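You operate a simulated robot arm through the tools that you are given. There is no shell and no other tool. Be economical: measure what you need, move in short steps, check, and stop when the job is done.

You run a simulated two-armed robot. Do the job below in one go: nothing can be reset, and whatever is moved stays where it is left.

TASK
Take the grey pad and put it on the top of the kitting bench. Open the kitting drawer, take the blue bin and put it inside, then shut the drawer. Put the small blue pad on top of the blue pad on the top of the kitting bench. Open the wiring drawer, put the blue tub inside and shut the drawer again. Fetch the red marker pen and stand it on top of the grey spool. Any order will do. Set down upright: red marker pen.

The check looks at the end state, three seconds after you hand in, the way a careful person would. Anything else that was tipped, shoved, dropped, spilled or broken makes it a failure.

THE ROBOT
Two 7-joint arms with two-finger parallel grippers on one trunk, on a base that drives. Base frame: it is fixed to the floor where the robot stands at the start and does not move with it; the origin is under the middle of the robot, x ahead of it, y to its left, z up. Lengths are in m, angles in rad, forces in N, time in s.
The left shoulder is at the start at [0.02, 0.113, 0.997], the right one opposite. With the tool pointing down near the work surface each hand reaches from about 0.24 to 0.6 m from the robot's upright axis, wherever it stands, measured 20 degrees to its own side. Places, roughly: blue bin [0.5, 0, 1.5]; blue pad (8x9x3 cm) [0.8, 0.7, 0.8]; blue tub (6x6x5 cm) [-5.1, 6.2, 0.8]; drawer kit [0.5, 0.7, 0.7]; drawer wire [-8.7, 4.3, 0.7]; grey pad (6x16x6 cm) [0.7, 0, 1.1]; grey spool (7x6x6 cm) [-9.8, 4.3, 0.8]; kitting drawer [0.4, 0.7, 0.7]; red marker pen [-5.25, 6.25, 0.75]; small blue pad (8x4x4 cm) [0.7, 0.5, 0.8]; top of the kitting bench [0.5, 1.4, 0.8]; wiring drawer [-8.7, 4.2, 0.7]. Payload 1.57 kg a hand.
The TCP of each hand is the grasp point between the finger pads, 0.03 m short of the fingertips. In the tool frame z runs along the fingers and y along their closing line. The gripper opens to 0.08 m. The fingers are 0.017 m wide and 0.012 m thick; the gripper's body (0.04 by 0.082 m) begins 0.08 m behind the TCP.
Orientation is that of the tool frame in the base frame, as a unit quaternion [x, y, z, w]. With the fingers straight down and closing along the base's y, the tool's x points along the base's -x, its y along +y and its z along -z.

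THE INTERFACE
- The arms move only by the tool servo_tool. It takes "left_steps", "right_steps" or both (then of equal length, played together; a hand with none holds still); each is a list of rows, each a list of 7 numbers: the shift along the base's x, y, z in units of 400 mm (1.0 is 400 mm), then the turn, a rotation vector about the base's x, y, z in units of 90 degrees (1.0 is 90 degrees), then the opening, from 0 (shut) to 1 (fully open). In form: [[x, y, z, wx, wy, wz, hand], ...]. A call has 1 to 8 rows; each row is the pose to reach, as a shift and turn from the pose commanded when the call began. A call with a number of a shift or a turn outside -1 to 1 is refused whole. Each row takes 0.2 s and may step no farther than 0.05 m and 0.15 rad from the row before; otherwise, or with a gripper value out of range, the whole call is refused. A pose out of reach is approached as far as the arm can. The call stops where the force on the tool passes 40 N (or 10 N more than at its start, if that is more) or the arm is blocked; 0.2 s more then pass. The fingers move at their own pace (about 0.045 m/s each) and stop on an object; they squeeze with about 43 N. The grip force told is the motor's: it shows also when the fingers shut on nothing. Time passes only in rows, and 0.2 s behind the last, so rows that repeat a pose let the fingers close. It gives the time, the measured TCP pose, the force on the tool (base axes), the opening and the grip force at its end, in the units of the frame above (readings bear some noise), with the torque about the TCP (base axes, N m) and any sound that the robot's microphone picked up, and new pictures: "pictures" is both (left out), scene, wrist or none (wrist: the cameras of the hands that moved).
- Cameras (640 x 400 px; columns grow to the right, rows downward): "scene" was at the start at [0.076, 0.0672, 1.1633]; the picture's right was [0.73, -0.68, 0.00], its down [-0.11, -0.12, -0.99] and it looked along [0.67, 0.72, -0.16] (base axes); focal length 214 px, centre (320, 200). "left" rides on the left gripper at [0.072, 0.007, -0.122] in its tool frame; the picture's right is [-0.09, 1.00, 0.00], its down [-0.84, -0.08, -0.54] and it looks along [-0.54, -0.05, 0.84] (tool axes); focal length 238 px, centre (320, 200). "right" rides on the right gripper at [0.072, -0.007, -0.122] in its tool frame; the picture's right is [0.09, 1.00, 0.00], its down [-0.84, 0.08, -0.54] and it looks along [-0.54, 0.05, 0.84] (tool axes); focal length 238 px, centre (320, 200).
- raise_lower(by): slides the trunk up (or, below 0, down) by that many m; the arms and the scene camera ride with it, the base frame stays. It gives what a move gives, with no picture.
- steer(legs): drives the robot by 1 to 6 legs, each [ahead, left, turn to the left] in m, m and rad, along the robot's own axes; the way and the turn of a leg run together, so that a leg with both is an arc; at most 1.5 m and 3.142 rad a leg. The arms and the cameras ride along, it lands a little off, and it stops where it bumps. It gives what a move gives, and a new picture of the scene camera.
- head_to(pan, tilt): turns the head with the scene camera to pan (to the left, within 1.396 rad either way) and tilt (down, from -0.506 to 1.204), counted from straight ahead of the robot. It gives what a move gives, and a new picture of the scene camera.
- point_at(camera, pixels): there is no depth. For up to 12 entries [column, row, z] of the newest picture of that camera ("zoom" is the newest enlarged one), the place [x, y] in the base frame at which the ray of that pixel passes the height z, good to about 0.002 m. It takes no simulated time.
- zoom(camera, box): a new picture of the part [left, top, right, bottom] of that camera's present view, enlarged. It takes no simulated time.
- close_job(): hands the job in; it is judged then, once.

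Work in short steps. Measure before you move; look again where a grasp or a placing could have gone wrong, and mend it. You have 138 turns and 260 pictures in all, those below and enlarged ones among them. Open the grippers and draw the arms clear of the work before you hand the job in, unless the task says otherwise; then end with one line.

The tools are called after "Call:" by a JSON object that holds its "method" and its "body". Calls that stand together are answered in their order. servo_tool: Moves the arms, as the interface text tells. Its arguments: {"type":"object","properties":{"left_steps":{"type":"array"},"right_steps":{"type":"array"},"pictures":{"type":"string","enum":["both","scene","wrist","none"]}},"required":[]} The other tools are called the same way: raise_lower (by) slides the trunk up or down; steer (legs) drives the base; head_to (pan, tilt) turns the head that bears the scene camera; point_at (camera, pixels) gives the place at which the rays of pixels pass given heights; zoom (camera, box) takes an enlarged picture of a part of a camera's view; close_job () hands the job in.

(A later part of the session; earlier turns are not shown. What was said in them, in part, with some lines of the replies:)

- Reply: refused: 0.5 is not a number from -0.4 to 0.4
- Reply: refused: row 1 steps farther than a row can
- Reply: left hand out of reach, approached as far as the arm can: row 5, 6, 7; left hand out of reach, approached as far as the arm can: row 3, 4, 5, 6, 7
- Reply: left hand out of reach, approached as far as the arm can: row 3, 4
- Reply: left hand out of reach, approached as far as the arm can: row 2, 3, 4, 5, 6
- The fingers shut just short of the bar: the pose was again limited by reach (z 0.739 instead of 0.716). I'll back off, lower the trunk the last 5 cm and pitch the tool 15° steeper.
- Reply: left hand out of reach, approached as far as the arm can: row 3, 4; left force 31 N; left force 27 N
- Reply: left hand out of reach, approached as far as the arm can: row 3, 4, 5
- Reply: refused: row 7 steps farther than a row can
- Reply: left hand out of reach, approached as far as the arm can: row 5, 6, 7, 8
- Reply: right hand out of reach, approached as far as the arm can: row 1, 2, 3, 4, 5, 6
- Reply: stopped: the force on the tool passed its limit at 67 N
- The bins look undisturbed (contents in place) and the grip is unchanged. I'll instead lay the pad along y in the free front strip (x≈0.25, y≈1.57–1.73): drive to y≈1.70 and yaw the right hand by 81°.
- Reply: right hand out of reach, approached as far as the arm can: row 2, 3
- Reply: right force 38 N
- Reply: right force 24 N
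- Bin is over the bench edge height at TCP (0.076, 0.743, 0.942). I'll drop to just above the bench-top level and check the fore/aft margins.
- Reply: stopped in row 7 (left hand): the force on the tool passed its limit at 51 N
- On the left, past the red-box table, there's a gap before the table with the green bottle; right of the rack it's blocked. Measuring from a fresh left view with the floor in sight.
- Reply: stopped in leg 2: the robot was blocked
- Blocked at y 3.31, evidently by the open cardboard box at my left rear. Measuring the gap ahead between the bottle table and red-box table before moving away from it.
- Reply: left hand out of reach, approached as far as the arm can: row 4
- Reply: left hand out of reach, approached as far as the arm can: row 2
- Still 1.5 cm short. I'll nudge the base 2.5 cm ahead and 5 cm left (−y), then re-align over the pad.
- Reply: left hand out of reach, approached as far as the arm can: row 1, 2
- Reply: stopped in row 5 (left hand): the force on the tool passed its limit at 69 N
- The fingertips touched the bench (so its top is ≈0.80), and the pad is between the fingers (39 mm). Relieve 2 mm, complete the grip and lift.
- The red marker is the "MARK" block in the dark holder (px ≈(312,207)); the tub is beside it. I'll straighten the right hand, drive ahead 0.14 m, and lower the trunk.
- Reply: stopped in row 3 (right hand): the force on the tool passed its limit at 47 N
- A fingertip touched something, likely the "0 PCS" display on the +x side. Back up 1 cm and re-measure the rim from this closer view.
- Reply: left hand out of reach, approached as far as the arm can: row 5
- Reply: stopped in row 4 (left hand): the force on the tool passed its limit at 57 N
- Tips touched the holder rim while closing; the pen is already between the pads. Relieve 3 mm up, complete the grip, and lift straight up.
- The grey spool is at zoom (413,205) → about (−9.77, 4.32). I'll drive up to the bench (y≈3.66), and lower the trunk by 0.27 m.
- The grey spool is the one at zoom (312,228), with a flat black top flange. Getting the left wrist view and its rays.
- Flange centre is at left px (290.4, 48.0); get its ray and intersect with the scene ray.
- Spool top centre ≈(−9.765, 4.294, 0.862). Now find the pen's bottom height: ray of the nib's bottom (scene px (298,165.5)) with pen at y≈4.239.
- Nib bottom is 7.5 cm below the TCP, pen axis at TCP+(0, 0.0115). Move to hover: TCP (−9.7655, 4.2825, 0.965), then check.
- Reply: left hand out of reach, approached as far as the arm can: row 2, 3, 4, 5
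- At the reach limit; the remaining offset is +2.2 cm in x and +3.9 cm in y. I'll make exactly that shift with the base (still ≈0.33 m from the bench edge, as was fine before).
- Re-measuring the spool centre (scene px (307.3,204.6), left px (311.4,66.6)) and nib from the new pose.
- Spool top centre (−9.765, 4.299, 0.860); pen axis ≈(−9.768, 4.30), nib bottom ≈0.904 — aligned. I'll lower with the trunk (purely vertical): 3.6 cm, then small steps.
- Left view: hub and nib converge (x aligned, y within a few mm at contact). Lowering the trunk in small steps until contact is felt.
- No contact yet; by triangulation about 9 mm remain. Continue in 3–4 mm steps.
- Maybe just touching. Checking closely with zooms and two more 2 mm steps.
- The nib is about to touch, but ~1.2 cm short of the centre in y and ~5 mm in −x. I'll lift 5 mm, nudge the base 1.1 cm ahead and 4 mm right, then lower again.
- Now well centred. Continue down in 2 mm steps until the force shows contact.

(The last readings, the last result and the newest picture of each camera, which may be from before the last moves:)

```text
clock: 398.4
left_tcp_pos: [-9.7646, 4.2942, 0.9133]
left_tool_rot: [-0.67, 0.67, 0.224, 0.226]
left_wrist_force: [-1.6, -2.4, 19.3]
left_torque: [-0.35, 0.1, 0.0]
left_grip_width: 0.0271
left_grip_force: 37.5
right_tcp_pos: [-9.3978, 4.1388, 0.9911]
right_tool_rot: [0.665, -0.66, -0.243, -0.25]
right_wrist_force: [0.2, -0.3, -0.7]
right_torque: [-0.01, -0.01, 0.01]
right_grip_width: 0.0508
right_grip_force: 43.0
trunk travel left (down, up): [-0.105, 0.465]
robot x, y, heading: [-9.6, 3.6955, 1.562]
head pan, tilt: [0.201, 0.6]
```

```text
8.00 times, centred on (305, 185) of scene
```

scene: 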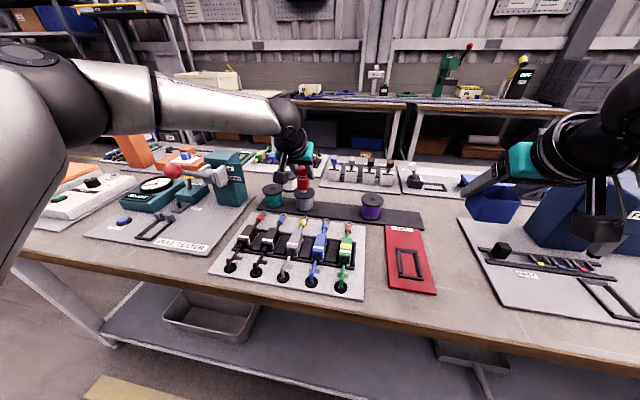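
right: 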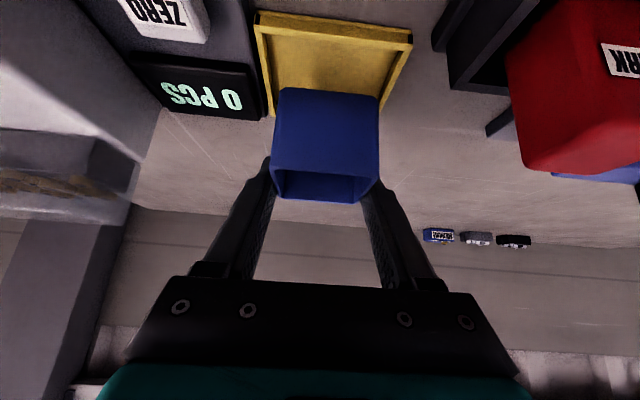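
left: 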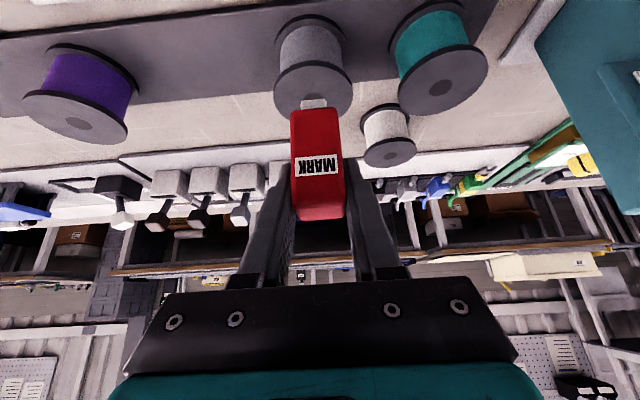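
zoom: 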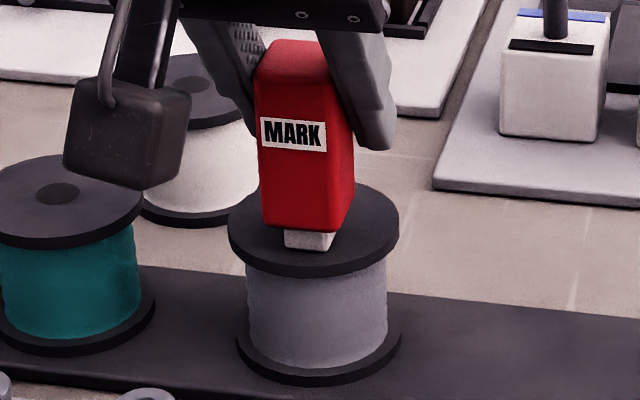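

Contact made (19 N at TCP z 0.913) — the pen stands on the flange. I'm short of turns, so I batch: relieve, release gradually, retreat, reorient the left hand for the drawer handle, and drive toward the wiring drawer.

Call:
{"method": "raise_lower", "body": {"by": 0.003}}

Call:
{"method": "servo_tool", "body": {"left_steps": [[0, 0, 0, 0, 0, 0, 0.36], [0, 0, 0, 0, 0, 0, 0.36], [0, 0, 0, 0, 0, 0, 0.45], [0, 0, 0, 0, 0, 0, 0.6], [0, 0, 0, 0, 0, 0, 0.75], [0, 0, 0, 0, 0, 0, 0.75]], "pictures": "none"}}

Call:
{"method": "servo_tool", "body": {"left_steps": [[0, -0.03, 0.04, 0, 0, 0, 0.75], [0, -0.09, 0.12, 0, 0, 0, 0.75], [0, -0.15, 0.2, 0, 0, 0, 0.75], [0, -0.22, 0.29, 0, 0, 0, 0.75], [0, -0.29, 0.38, 0, 0, 0, 0.75]], "pictures": "none"}}

Call:
{"method": "zoom", "body": {"camera": "scene", "box": [270, 150, 340, 215]}}

Call:
{"method": "steer", "body": {"legs": [[-0.35, 0.0, 0.0]]}}

Call:
{"method": "servo_tool", "body": {"left_steps": [[-0.05, -0.06, 0, -0.0814, 0, 0, 0.5], [-0.1, -0.12, 0, -0.1628, 0, 0, 0.5], [-0.15, -0.18, 0, -0.2442, 0, 0, 0.5], [-0.2, -0.24, 0, -0.3256, 0, 0, 0.5], [-0.25, -0.3, 0, -0.407, 0, 0, 0.5]], "pictures": "none"}}

Call:
{"method": "servo_tool", "body": {"left_steps": [[0, 0, 0, 0, 0, -0.094, 0.5], [0, 0, 0, 0, 0, -0.188, 0.5], [0, 0, 0, 0, 0, -0.282, 0.5], [0, 0, 0, 0, 0, -0.376, 0.5], [0, 0, 0, 0, 0, -0.47, 0.5], [0, 0, 0, 0, 0, -0.564, 0.5], [0, 0, 0, 0, 0, -0.658, 0.5], [0, 0, 0, 0, 0, -0.752, 0.5]], "pictures": "none"}}

Call:
{"method": "servo_tool", "body": {"left_steps": [[0, 0, 0, 0, 0, -0.09, 0.5], [0, 0, 0, 0, 0, -0.18, 0.5], [0, 0, 0, 0, 0, -0.248, 0.5]], "pictures": "none"}}

Call:
{"method": "servo_tool", "body": {"left_steps": [[0, 0, 0, 0.086, 0, 0, 0.5], [0, 0, 0, 0.172, 0, 0, 0.5], [0, 0, 0, 0.258, 0, 0, 0.5], [0, 0, 0, 0.344, 0, 0, 0.5]], "pictures": "none"}}

Call:
{"method": "steer", "body": {"legs": [[0.0, -0.95, 0.0]]}}

Call:
{"method": "raise_lower", "body": {"by": -0.1}}

Call:
{"method": "head_to", "body": {"pan": 0.0, "tilt": 0.6}}

```text
clock: 398.9
left_tcp_pos: [-9.763, 4.295, 0.9134]
left_tool_rot: [-0.671, 0.671, 0.222, 0.224]
left_wrist_force: [-0.6, 4.7, 14.1]
left_torque: [0.13, 0.08, -0.01]
left_grip_width: 0.0271
left_grip_force: 38.0
right_tcp_pos: [-9.3972, 4.14, 0.994]
right_tool_rot: [0.665, -0.661, -0.242, -0.25]
right_wrist_force: [-0.1, 0.6, 0.4]
right_torque: [0.01, -0.04, -0.01]
right_grip_width: 0.0508
right_grip_force: 43.2
trunk travel left (down, up): [-0.108, 0.462]
robot x, y, heading: [-9.6047, 3.6923, 1.557]
head pan, tilt: [0.201, 0.6]
```

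```text
clock: 400.3
left_tcp_pos: [-9.7631, 4.2945, 0.9146]
left_tool_rot: [0.671, -0.671, -0.221, -0.222]
left_wrist_force: [-0.5, 0.4, 0.2]
left_torque: [0.01, 0.0, 0.01]
left_grip_width: 0.0599
left_grip_force: 0.1
right_tcp_pos: [-9.3977, 4.1411, 0.994]
right_tool_rot: [0.665, -0.661, -0.243, -0.25]
right_wrist_force: [-0.8, 0.0, -0.1]
right_torque: [-0.01, 0.02, 0.01]
right_grip_width: 0.051
right_grip_force: 43.1
trunk travel left (down, up): [-0.108, 0.462]
robot x, y, heading: [-9.6013, 3.6935, 1.56]
head pan, tilt: [0.201, 0.6]
```

```text
clock: 401.5
left_tcp_pos: [-9.7653, 4.1784, 1.0669]
left_tool_rot: [-0.672, 0.672, 0.221, 0.221]
left_wrist_force: [-0.4, 0.8, -0.5]
left_torque: [0.0, -0.03, 0.05]
left_grip_width: 0.06
left_grip_force: 0.1
right_tcp_pos: [-9.3981, 4.1405, 0.9932]
right_tool_rot: [0.665, -0.661, -0.242, -0.25]
right_wrist_force: [-0.4, -0.7, -0.5]
right_torque: [0.01, -0.03, 0.01]
right_grip_width: 0.051
right_grip_force: 43.5
trunk travel left (down, up): [-0.108, 0.462]
robot x, y, heading: [-9.6053, 3.6959, 1.562]
head pan, tilt: [0.201, 0.6]
```

```text
6.15 times, centred on (305, 182) of scene
```

zoom: 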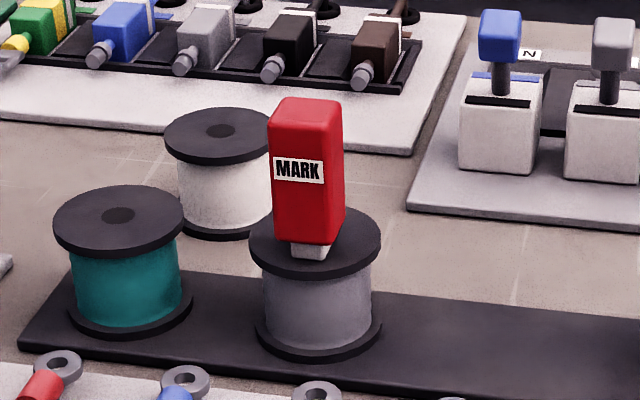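

```text
clock: 403.8
left_tcp_pos: [-9.7673, 3.834, 1.0671]
left_tool_rot: [-0.671, 0.672, 0.221, 0.223]
left_wrist_force: [0.2, 0.0, 0.0]
left_torque: [-0.02, 0.0, -0.01]
left_grip_width: 0.0602
left_grip_force: 0.1
right_tcp_pos: [-9.4, 3.7959, 0.9938]
right_tool_rot: [0.665, -0.66, -0.242, -0.25]
right_wrist_force: [-0.1, -0.8, -0.3]
right_torque: [0.04, -0.03, 0.0]
right_grip_width: 0.0509
right_grip_force: 42.7
trunk travel left (down, up): [-0.108, 0.462]
robot x, y, heading: [-9.6062, 3.3495, 1.562]
head pan, tilt: [0.201, 0.6]
```

scene: 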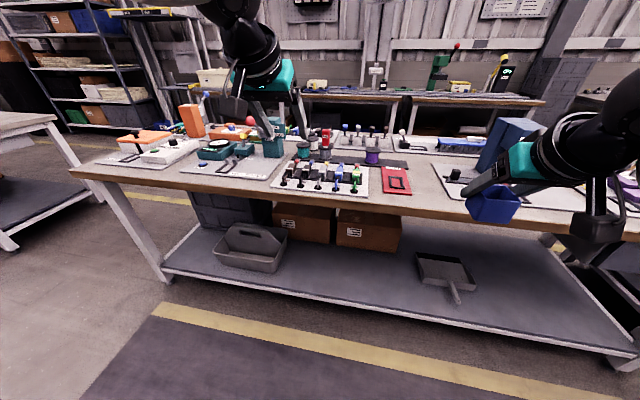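

```text
clock: 405.0
left_tcp_pos: [-9.8694, 3.7135, 1.0675]
left_tool_rot: [-0.707, 0.708, -0.002, -0.001]
left_wrist_force: [-0.1, -0.3, -0.2]
left_torque: [-0.01, -0.02, -0.02]
left_grip_width: 0.0399
left_grip_force: 0.1
right_tcp_pos: [-9.4007, 3.7958, 0.9937]
right_tool_rot: [0.666, -0.66, -0.242, -0.249]
right_wrist_force: [0.8, -0.6, -0.6]
right_torque: [-0.03, 0.06, -0.01]
right_grip_width: 0.0509
right_grip_force: 42.7
trunk travel left (down, up): [-0.108, 0.462]
robot x, y, heading: [-9.6084, 3.3481, 1.563]
head pan, tilt: [0.201, 0.6]
```

```text
clock: 406.8
left_tcp_pos: [-9.867, 3.7153, 1.0671]
left_tool_rot: [-0.193, 0.981, -0.001, -0.001]
left_wrist_force: [-0.1, 0.4, 0.3]
left_torque: [0.01, 0.02, -0.02]
left_grip_width: 0.0398
left_grip_force: 0.0
right_tcp_pos: [-9.3999, 3.796, 0.9937]
right_tool_rot: [0.666, -0.66, -0.242, -0.25]
right_wrist_force: [0.6, 0.7, -0.8]
right_torque: [0.04, -0.03, 0.02]
right_grip_width: 0.0511
right_grip_force: 43.0
trunk travel left (down, up): [-0.108, 0.462]
robot x, y, heading: [-9.6028, 3.3525, 1.565]
head pan, tilt: [0.201, 0.6]
```

```text
clock: 407.6
left_tcp_pos: [-9.8669, 3.7133, 1.0674]
left_tool_rot: [0.0, 1.0, -0.001, -0.001]
left_wrist_force: [0.5, -0.5, -0.4]
left_torque: [0.03, -0.01, -0.02]
left_grip_width: 0.0401
left_grip_force: 0.1
right_tcp_pos: [-9.4009, 3.7954, 0.9943]
right_tool_rot: [0.666, -0.66, -0.242, -0.249]
right_wrist_force: [0.1, -0.5, -0.7]
right_torque: [0.01, -0.02, 0.01]
right_grip_width: 0.0508
right_grip_force: 42.9
trunk travel left (down, up): [-0.108, 0.462]
robot x, y, heading: [-9.6089, 3.351, 1.562]
head pan, tilt: [0.201, 0.6]
```

```text
clock: 408.6
left_tcp_pos: [-9.8665, 3.7128, 1.067]
left_tool_rot: [-0.001, 0.963, 0.268, 0.0]
left_wrist_force: [0.6, 0.0, 0.3]
left_torque: [-0.01, 0.03, 0.01]
left_grip_width: 0.0398
left_grip_force: 0.1
right_tcp_pos: [-9.4, 3.7953, 0.9932]
right_tool_rot: [0.666, -0.66, -0.243, -0.25]
right_wrist_force: [-1.0, 0.0, -0.6]
right_torque: [0.01, 0.03, 0.0]
right_grip_width: 0.0511
right_grip_force: 42.5
trunk travel left (down, up): [-0.108, 0.462]
robot x, y, heading: [-9.6046, 3.3492, 1.569]
head pan, tilt: [0.201, 0.6]
```

```text
clock: 413.5
left_tcp_pos: [-8.9233, 3.7036, 1.068]
left_tool_rot: [0.009, 0.964, 0.266, 0.002]
left_wrist_force: [1.0, -1.1, -0.3]
left_torque: [0.0, -0.01, 0.01]
left_grip_width: 0.0402
left_grip_force: 0.1
right_tcp_pos: [-8.4553, 3.7764, 0.9938]
right_tool_rot: [-0.659, 0.666, 0.241, 0.251]
right_wrist_force: [0.0, 0.4, -0.6]
right_torque: [0.0, -0.03, 0.01]
right_grip_width: 0.0508
right_grip_force: 43.0
trunk travel left (down, up): [-0.108, 0.462]
robot x, y, heading: [-8.6708, 3.3374, 1.546]
head pan, tilt: [0.201, 0.6]
```

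scene: 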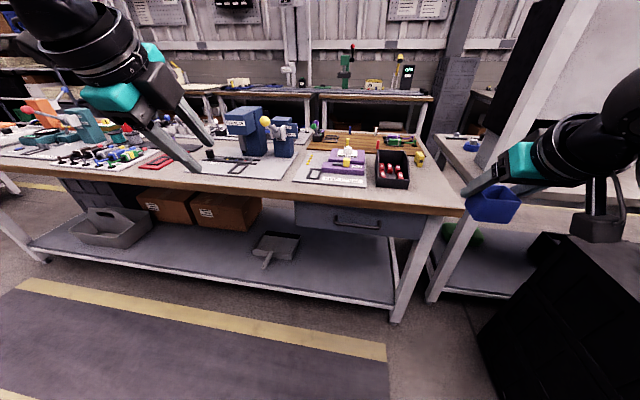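

```text
clock: 414.8
left_tcp_pos: [-8.9236, 3.7029, 0.9676]
left_tool_rot: [0.008, 0.964, 0.266, 0.002]
left_wrist_force: [0.4, -0.1, -0.3]
left_torque: [-0.01, -0.02, -0.01]
left_grip_width: 0.0398
left_grip_force: 0.0
right_tcp_pos: [-8.4559, 3.7763, 0.8935]
right_tool_rot: [-0.659, 0.667, 0.24, 0.252]
right_wrist_force: [0.0, 0.2, -1.2]
right_torque: [0.01, -0.02, 0.02]
right_grip_width: 0.0509
right_grip_force: 42.8
trunk travel left (down, up): [-0.008, 0.562]
robot x, y, heading: [-8.6684, 3.3365, 1.546]
head pan, tilt: [0.201, 0.6]
```

```text
clock: 415.5
left_tcp_pos: [-8.924, 3.704, 0.9674]
left_tool_rot: [0.009, 0.964, 0.266, 0.002]
left_wrist_force: [-0.1, 0.1, -1.3]
left_torque: [0.0, -0.01, 0.0]
left_grip_width: 0.0399
left_grip_force: 0.0
right_tcp_pos: [-8.4565, 3.7765, 0.8939]
right_tool_rot: [-0.659, 0.667, 0.24, 0.252]
right_wrist_force: [-0.6, 0.3, -0.2]
right_torque: [-0.02, -0.01, 0.0]
right_grip_width: 0.051
right_grip_force: 43.6
trunk travel left (down, up): [-0.008, 0.562]
robot x, y, heading: [-8.6718, 3.3335, 1.548]
head pan, tilt: [0.0, 0.6]
```

scene: 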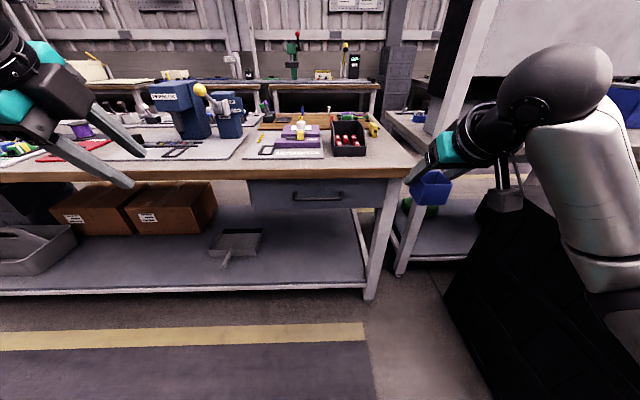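

The pen stands upright on the grey spool. The wiring drawer's handle is at (294–343, 197). Measuring it, then moving the base into the position that worked on the kitting drawer.

Call:
{"method": "point_at", "body": {"camera": "scene", "pixels": [[296, 198, 0.706], [342, 197, 0.706], [318, 198, 0.72], [318, 198, 0.69], [320, 182, 0.79], [320, 172, 0.8], [250, 181, 0.75], [386, 181, 0.75], [445, 300, 0.0], [320, 200, 0.5]]}}

Call:
{"method": "zoom", "body": {"camera": "scene", "box": [240, 160, 400, 220]}}

Call:
{"method": "steer", "body": {"legs": [[0.0, 0.0, 0.023], [0.15, -0.06, 0.0]]}}

Call:
{"method": "servo_tool", "body": {"left_steps": [[0, 0, -0.08, 0, 0, 0, 0.5], [0, 0, -0.16, 0, 0, 0, 0.5], [0, 0, -0.24, 0, 0, 0, 0.5], [0, 0, -0.32, 0, 0, 0, 0.5], [0, 0, -0.4, 0, 0, 0, 0.5]], "pictures": "wrist"}}

```text
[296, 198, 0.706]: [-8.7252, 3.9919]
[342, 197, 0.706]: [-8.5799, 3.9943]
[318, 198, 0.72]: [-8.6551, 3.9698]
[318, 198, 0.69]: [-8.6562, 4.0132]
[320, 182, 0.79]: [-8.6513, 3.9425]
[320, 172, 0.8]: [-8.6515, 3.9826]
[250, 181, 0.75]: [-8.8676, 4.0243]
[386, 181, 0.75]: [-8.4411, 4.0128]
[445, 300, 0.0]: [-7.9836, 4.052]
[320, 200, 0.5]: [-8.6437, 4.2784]
```

```text
4.00 times, centred on (320, 190) of scene
```

zoom: 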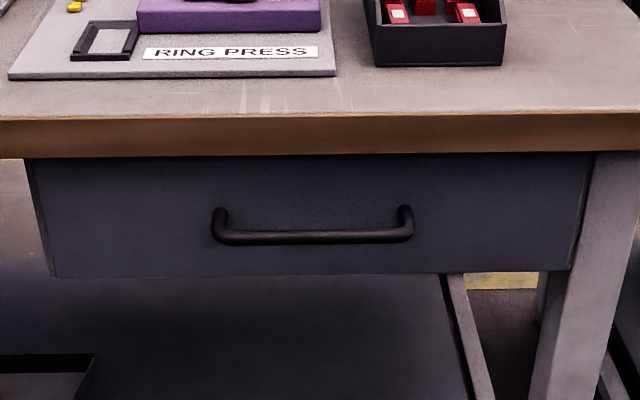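

```text
clock: 417.3
left_tcp_pos: [-8.8713, 3.8488, 0.9666]
left_tool_rot: [-0.003, 0.964, 0.266, -0.001]
left_wrist_force: [0.4, 0.1, 0.3]
left_torque: [0.01, 0.0, 0.0]
left_grip_width: 0.0402
left_grip_force: 0.1
right_tcp_pos: [-8.4057, 3.9321, 0.8944]
right_tool_rot: [0.667, -0.659, -0.242, -0.249]
right_wrist_force: [0.8, 0.5, 0.7]
right_torque: [-0.01, -0.05, 0.02]
right_grip_width: 0.0512
right_grip_force: 43.0
trunk travel left (down, up): [-0.008, 0.562]
robot x, y, heading: [-8.6132, 3.485, 1.567]
head pan, tilt: [0.0, 0.6]
```

scene: 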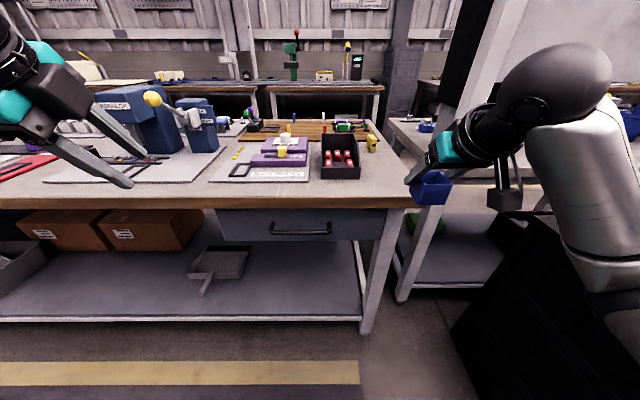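

```text
clock: 418.5
left_tcp_pos: [-8.8719, 3.8494, 0.8092]
left_tool_rot: [-0.002, 0.964, 0.266, -0.001]
left_wrist_force: [0.3, 0.3, 0.0]
left_torque: [0.0, 0.02, 0.03]
left_grip_width: 0.04
left_grip_force: 0.1
right_tcp_pos: [-8.4051, 3.9316, 0.8936]
right_tool_rot: [0.667, -0.659, -0.243, -0.249]
right_wrist_force: [0.4, -0.3, -0.2]
right_torque: [-0.03, 0.01, 0.01]
right_grip_width: 0.0509
right_grip_force: 43.4
trunk travel left (down, up): [-0.008, 0.562]
robot x, y, heading: [-8.6079, 3.4873, 1.562]
head pan, tilt: [0.0, 0.6]
```

left: 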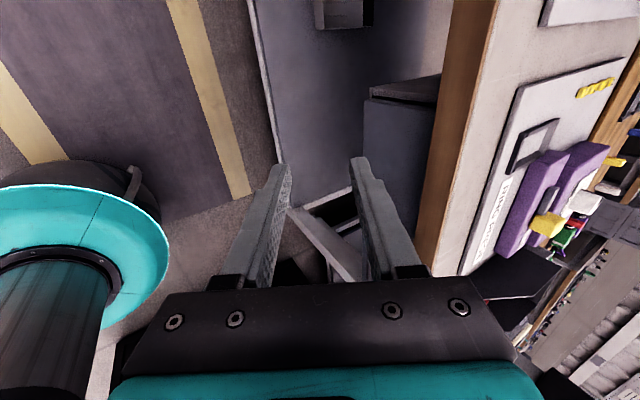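

Handle ≈ y 3.995, x −8.725…−8.58, z ≈0.706. I batch the approach (same geometry as on the kitting drawer), close, pull 8 cm with the arm and 17 cm with the base.

Call:
{"method": "servo_tool", "body": {"left_steps": [[0.1075, 0.032, -0.021, 0, 0, 0, 0.56], [0.215, 0.064, -0.042, 0, 0, 0, 0.56], [0.3225, 0.096, -0.063, 0, 0, 0, 0.56], [0.43, 0.1275, -0.085, 0, 0, 0, 0.56]], "pictures": "none"}}

Call:
{"method": "servo_tool", "body": {"left_steps": [[0, 0.08, -0.016, 0, 0, 0, 0.56], [0, 0.155, -0.0325, 0, 0, 0, 0.56], [0, 0.189, -0.089, 0, 0, 0, 0.56], [0, 0.2225, -0.145, 0, 0, 0, 0.56]], "pictures": "wrist"}}

Call:
{"method": "servo_tool", "body": {"left_steps": [[0, 0, 0, 0, 0, 0, 0], [0, 0, 0, 0, 0, 0, 0], [0, 0, 0, 0, 0, 0, 0], [0, -0.05, 0, 0, 0, 0, 0], [0, -0.1, 0, 0, 0, 0, 0], [0, -0.15, 0, 0, 0, 0, 0], [0, -0.2, 0, 0, 0, 0, 0]], "pictures": "none"}}

Call:
{"method": "steer", "body": {"legs": [[-0.17, 0.0, 0.0]]}}

```text
clock: 419.5
left_tcp_pos: [-8.6993, 3.9, 0.773]
left_tool_rot: [-0.004, 0.964, 0.266, -0.002]
left_wrist_force: [-0.3, 0.6, -0.4]
left_torque: [0.01, 0.01, 0.01]
left_grip_width: 0.0447
left_grip_force: 0.0
right_tcp_pos: [-8.4058, 3.9327, 0.8924]
right_tool_rot: [0.666, -0.659, -0.243, -0.249]
right_wrist_force: [0.1, 0.3, 0.3]
right_torque: [0.03, 0.03, 0.0]
right_grip_width: 0.0512
right_grip_force: 43.0
trunk travel left (down, up): [-0.008, 0.562]
robot x, y, heading: [-8.6084, 3.4841, 1.562]
head pan, tilt: [0.0, 0.6]
```

```text
clock: 420.5
left_tcp_pos: [-8.7237, 3.9755, 0.7299]
left_tool_rot: [-0.001, 0.964, 0.266, 0.001]
left_wrist_force: [-0.3, -0.4, -1.1]
left_torque: [0.02, -0.02, 0.03]
left_grip_width: 0.0448
left_grip_force: 0.0
left hand out of reach, approached as far as the arm can: row 3, 4
right_tcp_pos: [-8.4054, 3.9323, 0.893]
right_tool_rot: [0.667, -0.659, -0.243, -0.249]
right_wrist_force: [0.1, -0.8, 0.3]
right_torque: [0.04, 0.01, -0.01]
right_grip_width: 0.0509
right_grip_force: 42.9
trunk travel left (down, up): [-0.008, 0.562]
robot x, y, heading: [-8.6062, 3.4828, 1.564]
head pan, tilt: [0.0, 0.6]
```

left: 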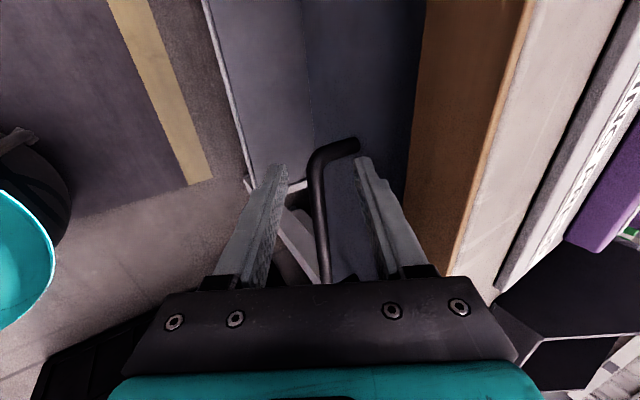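

```text
clock: 422.1
left_tcp_pos: [-8.7251, 3.8911, 0.7314]
left_tool_rot: [-0.003, 0.964, 0.266, -0.002]
left_wrist_force: [0.2, 0.0, 0.3]
left_torque: [-0.04, 0.01, 0.0]
left_grip_width: 0.0003
left_grip_force: 21.3
right_tcp_pos: [-8.4059, 3.9319, 0.8938]
right_tool_rot: [0.667, -0.659, -0.243, -0.249]
right_wrist_force: [0.4, 0.5, -0.3]
right_torque: [-0.06, 0.0, 0.0]
right_grip_width: 0.0511
right_grip_force: 43.1
trunk travel left (down, up): [-0.008, 0.562]
robot x, y, heading: [-8.608, 3.4869, 1.57]
head pan, tilt: [0.0, 0.6]
```

```text
clock: 423.6
left_tcp_pos: [-8.727, 3.723, 0.7308]
left_tool_rot: [-0.004, 0.964, 0.267, -0.001]
left_wrist_force: [-0.4, 0.7, 0.0]
left_torque: [0.02, -0.01, 0.02]
left_grip_width: 0.0002
left_grip_force: 21.8
right_tcp_pos: [-8.4074, 3.7627, 0.8947]
right_tool_rot: [0.668, -0.657, -0.244, -0.248]
right_wrist_force: [0.5, -0.1, -0.2]
right_torque: [-0.01, 0.03, -0.04]
right_grip_width: 0.051
right_grip_force: 42.8
trunk travel left (down, up): [-0.008, 0.562]
robot x, y, heading: [-8.6104, 3.3164, 1.563]
head pan, tilt: [0.0, 0.6]
5 turns are left
```

scene: 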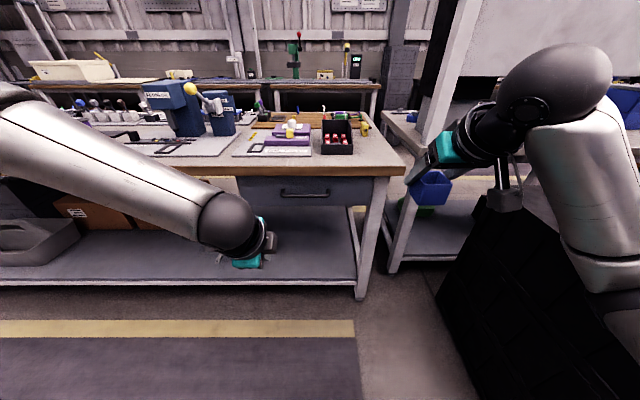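

The grip fell short because of reach (tips only just at the bar; the bar is ≈(y 3.990, z 0.7055)). Retry from a base position 6.5 cm further right and closer, all in one batch.

Call:
{"method": "servo_tool", "body": {"left_steps": [[0, 0, 0.045, 0, 0, 0, 0.6], [0, 0, 0.0875, 0, 0, 0, 0.6], [0, 0, 0.0875, 0, 0, 0, 0.6]], "pictures": "none"}}

Call:
{"method": "raise_lower", "body": {"by": -0.008}}

Call:
{"method": "steer", "body": {"legs": [[0.0, -0.065, 0.0], [0.209, 0.0, 0.0]]}}

Call:
{"method": "servo_tool", "body": {"left_steps": [[-0.045, 0.0725, -0.01, 0, 0, 0, 0.6], [-0.045, 0.1, -0.06, 0, 0, 0, 0.6], [-0.045, 0.131, -0.1075, 0, 0, 0, 0.6]], "pictures": "wrist"}}

Call:
{"method": "servo_tool", "body": {"left_steps": [[0, 0, 0, 0, 0, 0, 0], [0, 0, 0, 0, 0, 0, 0], [0, 0, 0, 0, 0, 0, 0], [0, -0.05, 0, 0, 0, 0, 0], [0, -0.1, 0, 0, 0, 0, 0], [0, -0.15, 0, 0, 0, 0, 0], [0, -0.2, 0, 0, 0, 0, 0]], "pictures": "none"}}

Call:
{"method": "steer", "body": {"legs": [[-0.17, 0.0, 0.0]]}}

```text
clock: 424.4
left_tcp_pos: [-8.7265, 3.7219, 0.7657]
left_tool_rot: [-0.003, 0.964, 0.266, -0.001]
left_wrist_force: [-0.3, -0.1, 0.2]
left_torque: [0.0, -0.01, 0.0]
left_grip_width: 0.0479
left_grip_force: 0.0
right_tcp_pos: [-8.4069, 3.7629, 0.8946]
right_tool_rot: [0.668, -0.658, -0.243, -0.249]
right_wrist_force: [-0.5, 0.8, -0.7]
right_torque: [-0.02, -0.01, 0.04]
right_grip_width: 0.051
right_grip_force: 43.1
trunk travel left (down, up): [-0.008, 0.562]
robot x, y, heading: [-8.607, 3.3178, 1.573]
head pan, tilt: [0.0, 0.6]
```

```text
clock: 424.9
left_tcp_pos: [-8.7259, 3.7239, 0.7588]
left_tool_rot: [-0.004, 0.964, 0.266, -0.002]
left_wrist_force: [-0.8, 0.1, 0.6]
left_torque: [0.01, 0.0, -0.03]
left_grip_width: 0.048
left_grip_force: 0.0
right_tcp_pos: [-8.4073, 3.7637, 0.8855]
right_tool_rot: [0.668, -0.658, -0.243, -0.248]
right_wrist_force: [-0.4, -1.2, -0.3]
right_torque: [0.02, -0.02, -0.02]
right_grip_width: 0.0508
right_grip_force: 42.9
trunk travel left (down, up): [0.0, 0.57]
robot x, y, heading: [-8.6124, 3.3173, 1.569]
head pan, tilt: [0.0, 0.6]
```

```text
clock: 427.2
left_tcp_pos: [-8.6597, 3.9296, 0.7591]
left_tool_rot: [-0.003, 0.964, 0.266, -0.003]
left_wrist_force: [0.1, 0.4, -0.4]
left_torque: [0.02, -0.02, 0.01]
left_grip_width: 0.0479
left_grip_force: 0.0
right_tcp_pos: [-8.3401, 3.9694, 0.8867]
right_tool_rot: [0.668, -0.657, -0.244, -0.248]
right_wrist_force: [0.1, 0.0, 0.3]
right_torque: [0.03, 0.01, 0.02]
right_grip_width: 0.051
right_grip_force: 43.7
trunk travel left (down, up): [0.0, 0.57]
robot x, y, heading: [-8.5407, 3.5243, 1.57]
head pan, tilt: [0.0, 0.6]
```

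scene: 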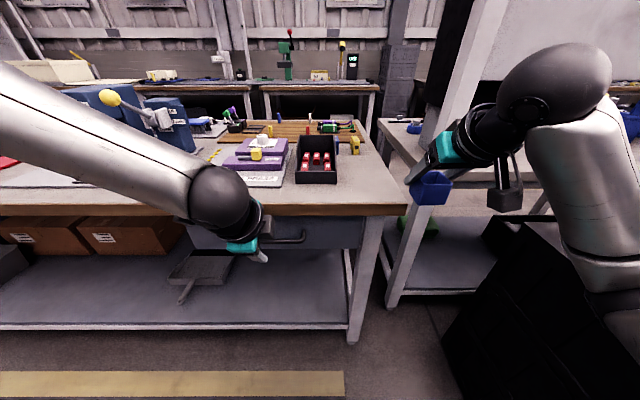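

```text
clock: 428.0
left_tcp_pos: [-8.6777, 3.9789, 0.7171]
left_tool_rot: [-0.003, 0.963, 0.269, -0.001]
left_wrist_force: [-1.7, -18.2, 18.3]
left_torque: [0.63, 0.0, 0.06]
left_grip_width: 0.0426
left_grip_force: 0.0
right_tcp_pos: [-8.3406, 3.9689, 0.8872]
right_tool_rot: [0.668, -0.658, -0.244, -0.249]
right_wrist_force: [0.1, -0.1, 0.3]
right_torque: [0.01, 0.01, 0.02]
right_grip_width: 0.0509
right_grip_force: 42.3
trunk travel left (down, up): [0.0, 0.57]
robot x, y, heading: [-8.5425, 3.521, 1.571]
head pan, tilt: [0.0, 0.6]
```

left: 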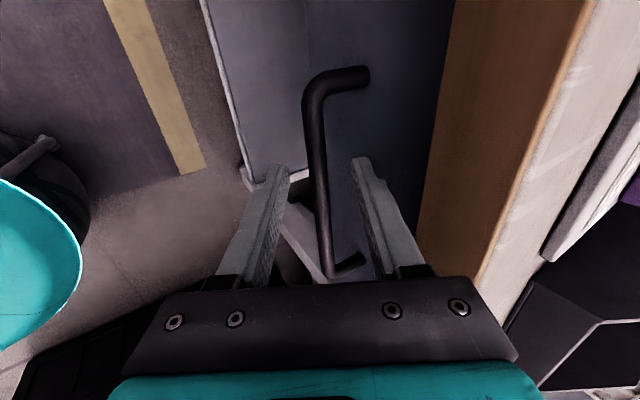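

```text
clock: 429.6
left_tcp_pos: [-8.6791, 3.901, 0.7142]
left_tool_rot: [-0.004, 0.965, 0.262, -0.002]
left_wrist_force: [1.0, -0.8, -22.6]
left_torque: [-0.17, 0.28, -0.34]
left_grip_width: 0.0117
left_grip_force: 29.0
right_tcp_pos: [-8.3409, 3.9714, 0.8857]
right_tool_rot: [0.668, -0.657, -0.244, -0.249]
right_wrist_force: [0.2, 1.1, -0.4]
right_torque: [-0.01, -0.03, 0.0]
right_grip_width: 0.0509
right_grip_force: 42.6
trunk travel left (down, up): [0.0, 0.57]
robot x, y, heading: [-8.5451, 3.5281, 1.57]
head pan, tilt: [0.0, 0.6]
```

```text
clock: 431.0
left_tcp_pos: [-8.6801, 3.7346, 0.7152]
left_tool_rot: [-0.002, 0.964, 0.264, -0.002]
left_wrist_force: [-2.9, 0.7, -27.7]
left_torque: [-0.12, 0.25, -0.33]
left_grip_width: 0.0117
left_grip_force: 28.9
right_tcp_pos: [-8.3397, 3.8008, 0.8849]
right_tool_rot: [0.667, -0.659, -0.243, -0.248]
right_wrist_force: [0.2, -0.1, -0.6]
right_torque: [-0.05, 0.01, -0.01]
right_grip_width: 0.0511
right_grip_force: 43.0
trunk travel left (down, up): [0.0, 0.57]
robot x, y, heading: [-8.5428, 3.3513, 1.569]
head pan, tilt: [0.0, 0.6]
4 turns are left
```

scene: 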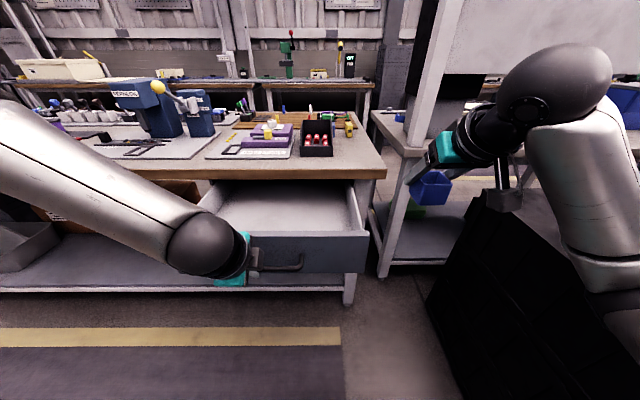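

The drawer is open by ≈0.25 m. Next batch: pull 3 cm more, release the handle, swing the left hand clear, shift the base left, and hover the tub over the drawer.

Call:
{"method": "steer", "body": {"legs": [[-0.035, 0.0, 0.0]]}}

Call:
{"method": "servo_tool", "body": {"left_steps": [[0, 0, 0, 0, 0, 0, 0.6], [0, 0, 0, 0, 0, 0, 0.6], [0, -0.05, 0.085, 0, 0, 0, 0.6], [0, -0.1, 0.17, 0, 0, 0, 0.6], [-0.08, -0.1, 0.25, 0, 0, 0, 0.6], [-0.16, -0.1, 0.33, 0, 0, 0, 0.6], [-0.24, -0.1, 0.41, 0, 0, 0, 0.6], [-0.32, -0.1, 0.49, 0, 0, 0, 0.6]], "pictures": "none"}}

Call:
{"method": "steer", "body": {"legs": [[0.0, 0.11, 0.0], [0.05, 0.0, 0.0]]}}

Call:
{"method": "servo_tool", "body": {"right_steps": [[-0.07, 0.08, 0, 0, 0, 0, 0], [-0.14, 0.16, 0, 0, 0, 0, 0], [-0.21, 0.24, 0, 0, 0, 0, 0], [-0.275, 0.31, 0, 0, 0, 0, 0]], "pictures": "both"}}

Call:
{"method": "point_at", "body": {"camera": "scene", "pixels": [[320, 200, 0.75], [320, 220, 0.75], [320, 240, 0.75], [320, 260, 0.75], [320, 180, 0.8], [320, 170, 0.8], [320, 190, 0.8]]}}

Call:
{"method": "zoom", "body": {"camera": "scene", "box": [200, 130, 440, 280]}}

```text
clock: 431.9
left_tcp_pos: [-8.6784, 3.6962, 0.714]
left_tool_rot: [-0.001, 0.965, 0.264, -0.003]
left_wrist_force: [-0.2, -0.9, -9.6]
left_torque: [-0.06, 0.24, -0.35]
left_grip_width: 0.012
left_grip_force: 28.9
right_tcp_pos: [-8.3406, 3.7653, 0.8859]
right_tool_rot: [0.667, -0.659, -0.242, -0.248]
right_wrist_force: [0.0, -0.1, 0.3]
right_torque: [-0.02, 0.02, -0.03]
right_grip_width: 0.0511
right_grip_force: 42.8
trunk travel left (down, up): [0.0, 0.57]
robot x, y, heading: [-8.5411, 3.3203, 1.569]
head pan, tilt: [0.0, 0.6]
```

scene: 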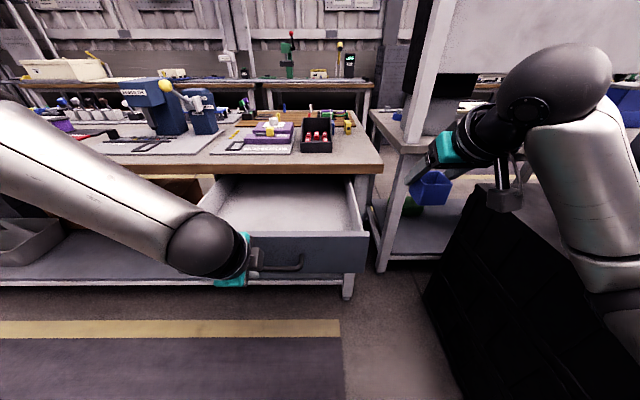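

```text
clock: 433.7
left_tcp_pos: [-8.8064, 3.657, 0.9107]
left_tool_rot: [-0.003, 0.965, 0.263, -0.002]
left_wrist_force: [-0.2, 0.4, 0.7]
left_torque: [-0.03, 0.02, -0.01]
left_grip_width: 0.0483
left_grip_force: 0.1
left hand out of reach, approached as far as the arm can: row 4, 5
right_tcp_pos: [-8.3394, 3.7641, 0.8855]
right_tool_rot: [0.667, -0.659, -0.243, -0.249]
right_wrist_force: [-0.3, -0.6, -1.3]
right_torque: [0.01, 0.02, -0.02]
right_grip_width: 0.0512
right_grip_force: 43.1
trunk travel left (down, up): [0.0, 0.57]
robot x, y, heading: [-8.5413, 3.3209, 1.567]
head pan, tilt: [0.0, 0.6]
```

```text
clock: 435.4
left_tcp_pos: [-8.9153, 3.7053, 0.9095]
left_tool_rot: [-0.002, 0.965, 0.264, -0.002]
left_wrist_force: [-0.3, 0.3, 0.2]
left_torque: [0.02, -0.06, 0.01]
left_grip_width: 0.048
left_grip_force: 0.0
right_tcp_pos: [-8.4484, 3.8146, 0.8857]
right_tool_rot: [0.667, -0.659, -0.243, -0.249]
right_wrist_force: [-0.1, -0.2, -0.7]
right_torque: [-0.02, -0.03, -0.01]
right_grip_width: 0.0511
right_grip_force: 43.0
trunk travel left (down, up): [0.0, 0.57]
robot x, y, heading: [-8.65, 3.3706, 1.566]
head pan, tilt: [0.0, 0.6]
```

scene: 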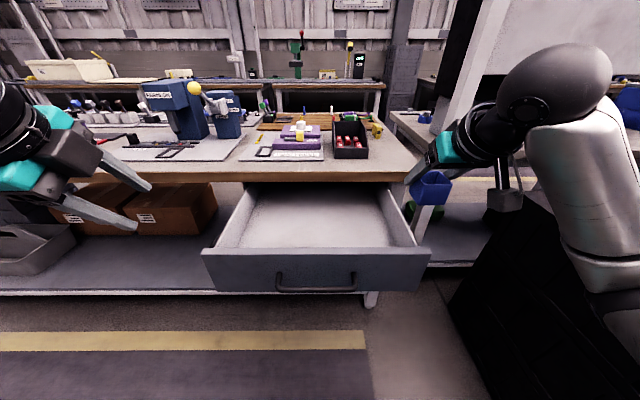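

```text
clock: 436.4
left_tcp_pos: [-8.9146, 3.7066, 0.9109]
left_tool_rot: [-0.002, 0.964, 0.264, -0.002]
left_wrist_force: [0.5, -1.0, -0.4]
left_torque: [0.0, 0.0, 0.02]
left_grip_width: 0.0482
left_grip_force: 0.1
right_tcp_pos: [-8.5592, 3.9386, 0.8863]
right_tool_rot: [0.667, -0.659, -0.242, -0.25]
right_wrist_force: [1.1, -0.4, 0.4]
right_torque: [-0.01, 0.01, -0.01]
right_grip_width: 0.0508
right_grip_force: 42.7
trunk travel left (down, up): [0.0, 0.57]
robot x, y, heading: [-8.6522, 3.3696, 1.564]
head pan, tilt: [0.0, 0.6]
```

scene: 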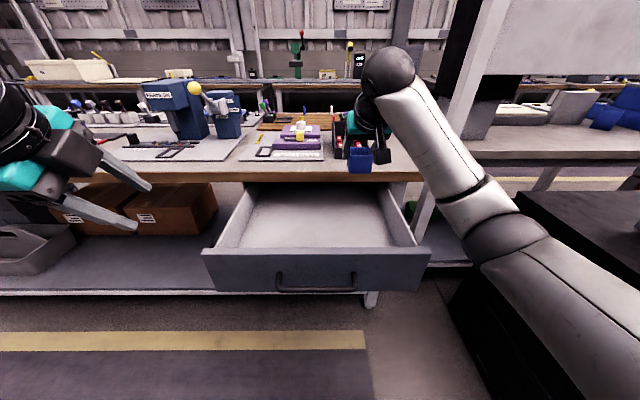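
right: 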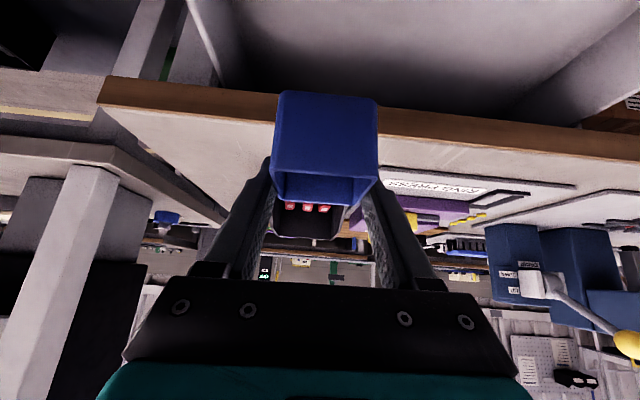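

```text
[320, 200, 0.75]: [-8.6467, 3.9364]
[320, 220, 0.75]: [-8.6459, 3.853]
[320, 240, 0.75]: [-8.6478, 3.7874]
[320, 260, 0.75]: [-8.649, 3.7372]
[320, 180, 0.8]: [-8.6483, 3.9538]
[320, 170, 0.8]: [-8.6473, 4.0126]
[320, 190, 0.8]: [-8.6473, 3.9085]
```

```text
2.67 times, centred on (320, 205) of scene
3 turns are left
```

zoom: 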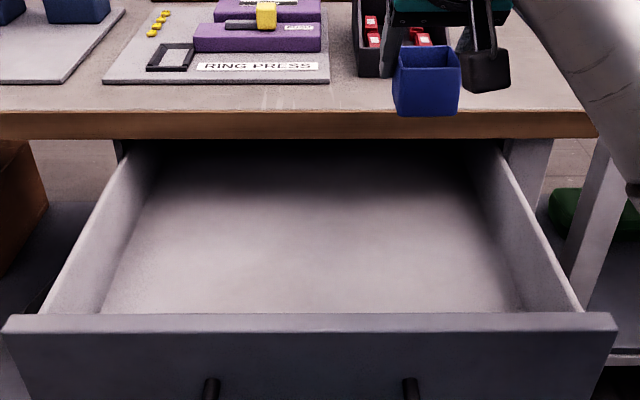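

Drawer open 0.28 m (inner panel y≈3.77, bench edge ≈4.005), tub hovers at the right spot with clearance. Final batch: lower to the floor, release, lift out, back off, make a fist beside the handle and push the drawer shut.

Call:
{"method": "servo_tool", "body": {"right_steps": [[0, 0, -0.1, 0, 0, 0, 0], [0, 0, -0.2, 0, 0, 0, 0], [0, 0, -0.3, 0, 0, 0, 0], [0, 0, -0.37, 0, 0, 0, 0], [0, 0, -0.4, 0, 0, 0, 0], [0, 0, -0.415, 0, 0, 0, 0], [0, 0, -0.427, 0, 0, 0, 0]], "pictures": "none"}}

Call:
{"method": "servo_tool", "body": {"right_steps": [[0, 0, 0, 0, 0, 0, 0.68], [0, 0, 0, 0, 0, 0, 0.75], [0, 0, 0, 0, 0, 0, 0.85], [0, 0, 0, 0, 0, 0, 0.85], [0, 0, 0.08, 0, 0, 0, 0.85], [0, 0, 0.2, 0, 0, 0, 0.85], [0, 0, 0.32, 0, 0, 0, 0.85], [0, -0.03, 0.43, 0, 0, 0, 0.85]], "pictures": "none"}}

Call:
{"method": "steer", "body": {"legs": [[-0.3, 0.0, 0.0]]}}

Call:
{"method": "servo_tool", "body": {"right_steps": [[0.05, 0, -0.1, 0, 0, 0, 0], [0.1, 0, -0.2, 0, 0, 0, 0], [0.15, 0, -0.3, 0, 0, 0, 0], [0.15, 0, -0.41, 0, 0, 0, 0], [0.15, 0, -0.41, 0, 0, 0, 0], [0.15, 0, -0.41, 0, 0, 0, 0]], "pictures": "none"}}

Call:
{"method": "steer", "body": {"legs": [[0.38, 0.0, 0.0]]}}

Call:
{"method": "servo_tool", "body": {"right_steps": [[0, 0.04, 0, 0, 0, 0, 0], [0, 0.08, 0, 0, 0, 0, 0], [0, 0.11, 0, 0, 0, 0, 0], [0, 0.14, 0, 0, 0, 0, 0], [0, 0.17, 0, 0, 0, 0, 0], [0, 0.2, 0, 0, 0, 0, 0], [0, 0.23, 0, 0, 0, 0, 0]], "pictures": "scene"}}

Call:
{"method": "point_at", "body": {"camera": "scene", "pixels": [[320, 200, 0.706], [320, 210, 0.706], [320, 220, 0.706]]}}

```text
clock: 438.0
left_tcp_pos: [-8.9154, 3.7074, 0.9107]
left_tool_rot: [-0.002, 0.965, 0.264, -0.002]
left_wrist_force: [-0.4, 0.4, 0.0]
left_torque: [0.01, -0.01, 0.0]
left_grip_width: 0.0478
left_grip_force: 0.0
right_tcp_pos: [-8.5589, 3.9385, 0.7126]
right_tool_rot: [0.666, -0.659, -0.243, -0.25]
right_wrist_force: [-0.2, 0.2, 0.2]
right_torque: [0.0, -0.03, 0.02]
right_grip_width: 0.051
right_grip_force: 43.2
trunk travel left (down, up): [0.0, 0.57]
robot x, y, heading: [-8.6505, 3.3687, 1.565]
head pan, tilt: [0.0, 0.6]
```

```text
clock: 439.8
left_tcp_pos: [-8.9137, 3.7069, 0.9095]
left_tool_rot: [-0.002, 0.964, 0.265, -0.003]
left_wrist_force: [-0.9, -0.6, 0.0]
left_torque: [0.0, 0.0, 0.01]
left_grip_width: 0.0481
left_grip_force: 0.1
right_tcp_pos: [-8.5567, 3.9262, 0.8865]
right_tool_rot: [0.667, -0.659, -0.243, -0.248]
right_wrist_force: [0.5, -0.2, -0.2]
right_torque: [-0.03, 0.0, 0.02]
right_grip_width: 0.0682
right_grip_force: 0.1
trunk travel left (down, up): [0.0, 0.57]
robot x, y, heading: [-8.656, 3.3687, 1.565]
head pan, tilt: [0.0, 0.6]
```

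```text
clock: 441.9
left_tcp_pos: [-8.9167, 3.4107, 0.9098]
left_tool_rot: [0.0, 0.965, 0.264, -0.002]
left_wrist_force: [-0.2, -0.6, 0.0]
left_torque: [-0.01, 0.01, 0.0]
left_grip_width: 0.0479
left_grip_force: 0.0
right_tcp_pos: [-8.5574, 3.6282, 0.8859]
right_tool_rot: [0.665, -0.661, -0.242, -0.25]
right_wrist_force: [-0.1, -0.5, -0.6]
right_torque: [0.05, 0.0, 0.03]
right_grip_width: 0.0681
right_grip_force: 0.1
trunk travel left (down, up): [0.0, 0.57]
robot x, y, heading: [-8.6519, 3.0703, 1.557]
head pan, tilt: [0.0, 0.6]
```

scene: 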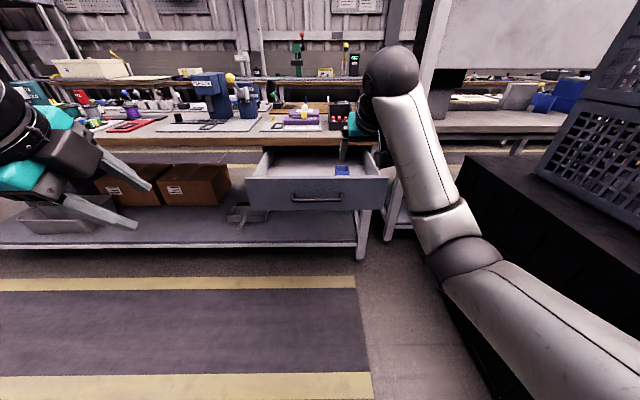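

```text
clock: 443.2
left_tcp_pos: [-8.9152, 3.4098, 0.9103]
left_tool_rot: [0.0, 0.965, 0.263, -0.001]
left_wrist_force: [0.1, -0.4, -0.4]
left_torque: [0.02, 0.0, -0.02]
left_grip_width: 0.0481
left_grip_force: 0.0
right_tcp_pos: [-8.4972, 3.6277, 0.7234]
right_tool_rot: [0.666, -0.66, -0.242, -0.25]
right_wrist_force: [-0.2, -0.2, 0.2]
right_torque: [0.03, 0.0, 0.0]
right_grip_width: 0.0
right_grip_force: 21.2
trunk travel left (down, up): [0.0, 0.57]
robot x, y, heading: [-8.6495, 3.0699, 1.563]
head pan, tilt: [0.0, 0.6]
```

```text
clock: 445.6
left_tcp_pos: [-8.9104, 3.7828, 0.9106]
left_tool_rot: [0.001, 0.964, 0.265, -0.001]
left_wrist_force: [-0.3, -0.3, 0.3]
left_torque: [-0.03, -0.02, -0.01]
left_grip_width: 0.0479
left_grip_force: 0.1
right_tcp_pos: [-8.492, 3.9961, 0.7231]
right_tool_rot: [0.666, -0.663, -0.239, -0.247]
right_wrist_force: [-0.2, -0.1, 0.3]
right_torque: [-0.04, 0.01, 0.03]
right_grip_width: 0.0002
right_grip_force: 21.7
trunk travel left (down, up): [0.0, 0.57]
robot x, y, heading: [-8.6545, 3.4431, 1.555]
head pan, tilt: [0.0, 0.6]
stopped in leg 1: the force on the tool passed its limit at 116 N (the readings are from after the stop); the commanded pose is now the measured one
```

scene: 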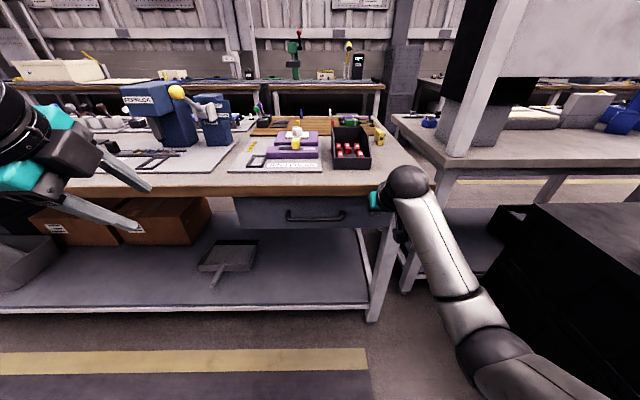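

```text
clock: 446.0
left_tcp_pos: [-8.9102, 3.7807, 0.9112]
left_tool_rot: [0.002, 0.964, 0.266, 0.0]
left_wrist_force: [0.4, -0.2, 0.0]
left_torque: [-0.01, 0.03, -0.01]
left_grip_width: 0.0481
left_grip_force: 0.0
right_tcp_pos: [-8.494, 3.9974, 0.7227]
right_tool_rot: [0.668, -0.664, -0.234, -0.241]
right_wrist_force: [0.2, -20.5, 8.6]
right_torque: [-0.12, 0.02, 0.0]
right_grip_width: 0.0
right_grip_force: 21.2
trunk travel left (down, up): [0.0, 0.57]
robot x, y, heading: [-8.6521, 3.4412, 1.557]
head pan, tilt: [0.0, 0.6]
stopped in row 1 (right hand): the force on the tool passed its limit at 57 N (the readings are from after the stop); the commanded pose is now the measured one
```

scene: 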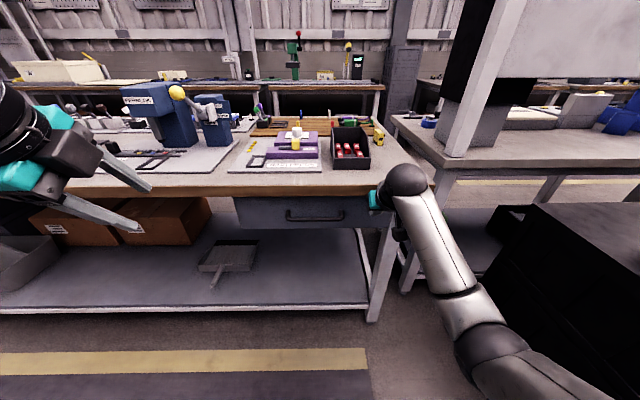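

```text
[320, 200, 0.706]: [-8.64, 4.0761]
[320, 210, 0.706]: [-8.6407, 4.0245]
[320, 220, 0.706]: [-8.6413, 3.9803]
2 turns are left
```

The drawer is shut (handle back at y≈3.99, as before opening) with the tub inside. I draw the right hand back, open the grippers and back the base away.

Call:
{"method": "servo_tool", "body": {"right_steps": [[0, -0.08, 0, 0, 0, 0, 0], [0, -0.18, 0.03, 0, 0, 0, 0], [0, -0.28, 0.1, 0, 0, 0, 0.6], [0, -0.36, 0.18, 0, 0, 0, 1], [0, -0.36, 0.25, 0, 0, 0, 1]], "pictures": "none"}}

Call:
{"method": "steer", "body": {"legs": [[-0.3, 0.0, 0.0]]}}

```text
clock: 447.2
left_tcp_pos: [-8.9096, 3.783, 0.91]
left_tool_rot: [0.003, 0.964, 0.264, -0.002]
left_wrist_force: [-0.1, -0.7, -0.1]
left_torque: [0.04, 0.02, 0.01]
left_grip_width: 0.0478
left_grip_force: 0.1
right_tcp_pos: [-8.494, 3.8539, 0.8222]
right_tool_rot: [0.667, -0.666, -0.232, -0.241]
right_wrist_force: [-0.2, 0.2, -0.9]
right_torque: [0.03, -0.02, 0.02]
right_grip_width: 0.0659
right_grip_force: 0.1
trunk travel left (down, up): [0.0, 0.57]
robot x, y, heading: [-8.6455, 3.4402, 1.562]
head pan, tilt: [0.0, 0.6]
```

```text
clock: 449.2
left_tcp_pos: [-8.9138, 3.4861, 0.9099]
left_tool_rot: [0.002, 0.965, 0.263, -0.001]
left_wrist_force: [0.6, 0.0, 0.1]
left_torque: [0.03, 0.01, 0.01]
left_grip_width: 0.048
left_grip_force: 0.1
right_tcp_pos: [-8.4982, 3.5586, 0.8223]
right_tool_rot: [0.668, -0.664, -0.233, -0.241]
right_wrist_force: [0.1, -0.5, -0.3]
right_torque: [0.01, 0.02, 0.03]
right_grip_width: 0.0801
right_grip_force: 0.1
trunk travel left (down, up): [0.0, 0.57]
robot x, y, heading: [-8.6516, 3.1432, 1.554]
head pan, tilt: [0.0, 0.6]
1 turns are left
```

scene: 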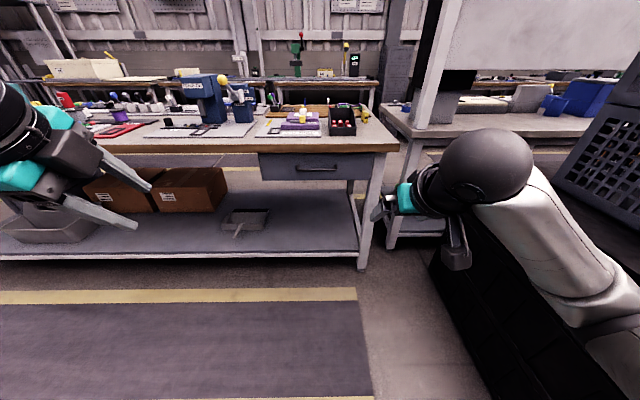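

The drawer is closed, both hands are empty and clear of the work, and the red pen is visible upright at the left. Handing in.

Call:
{"method": "close_job", "body": {}}

```text
The job is handed in.
```

All five parts of the job are done and handed in: grey pad and small blue pad placed, both drawers filled and shut, red marker pen upright on the grey spool. On the way, the grey pad came down hard (67 N) on the hanging Y27/Y29 bins. They looked undisturbed afterwards.
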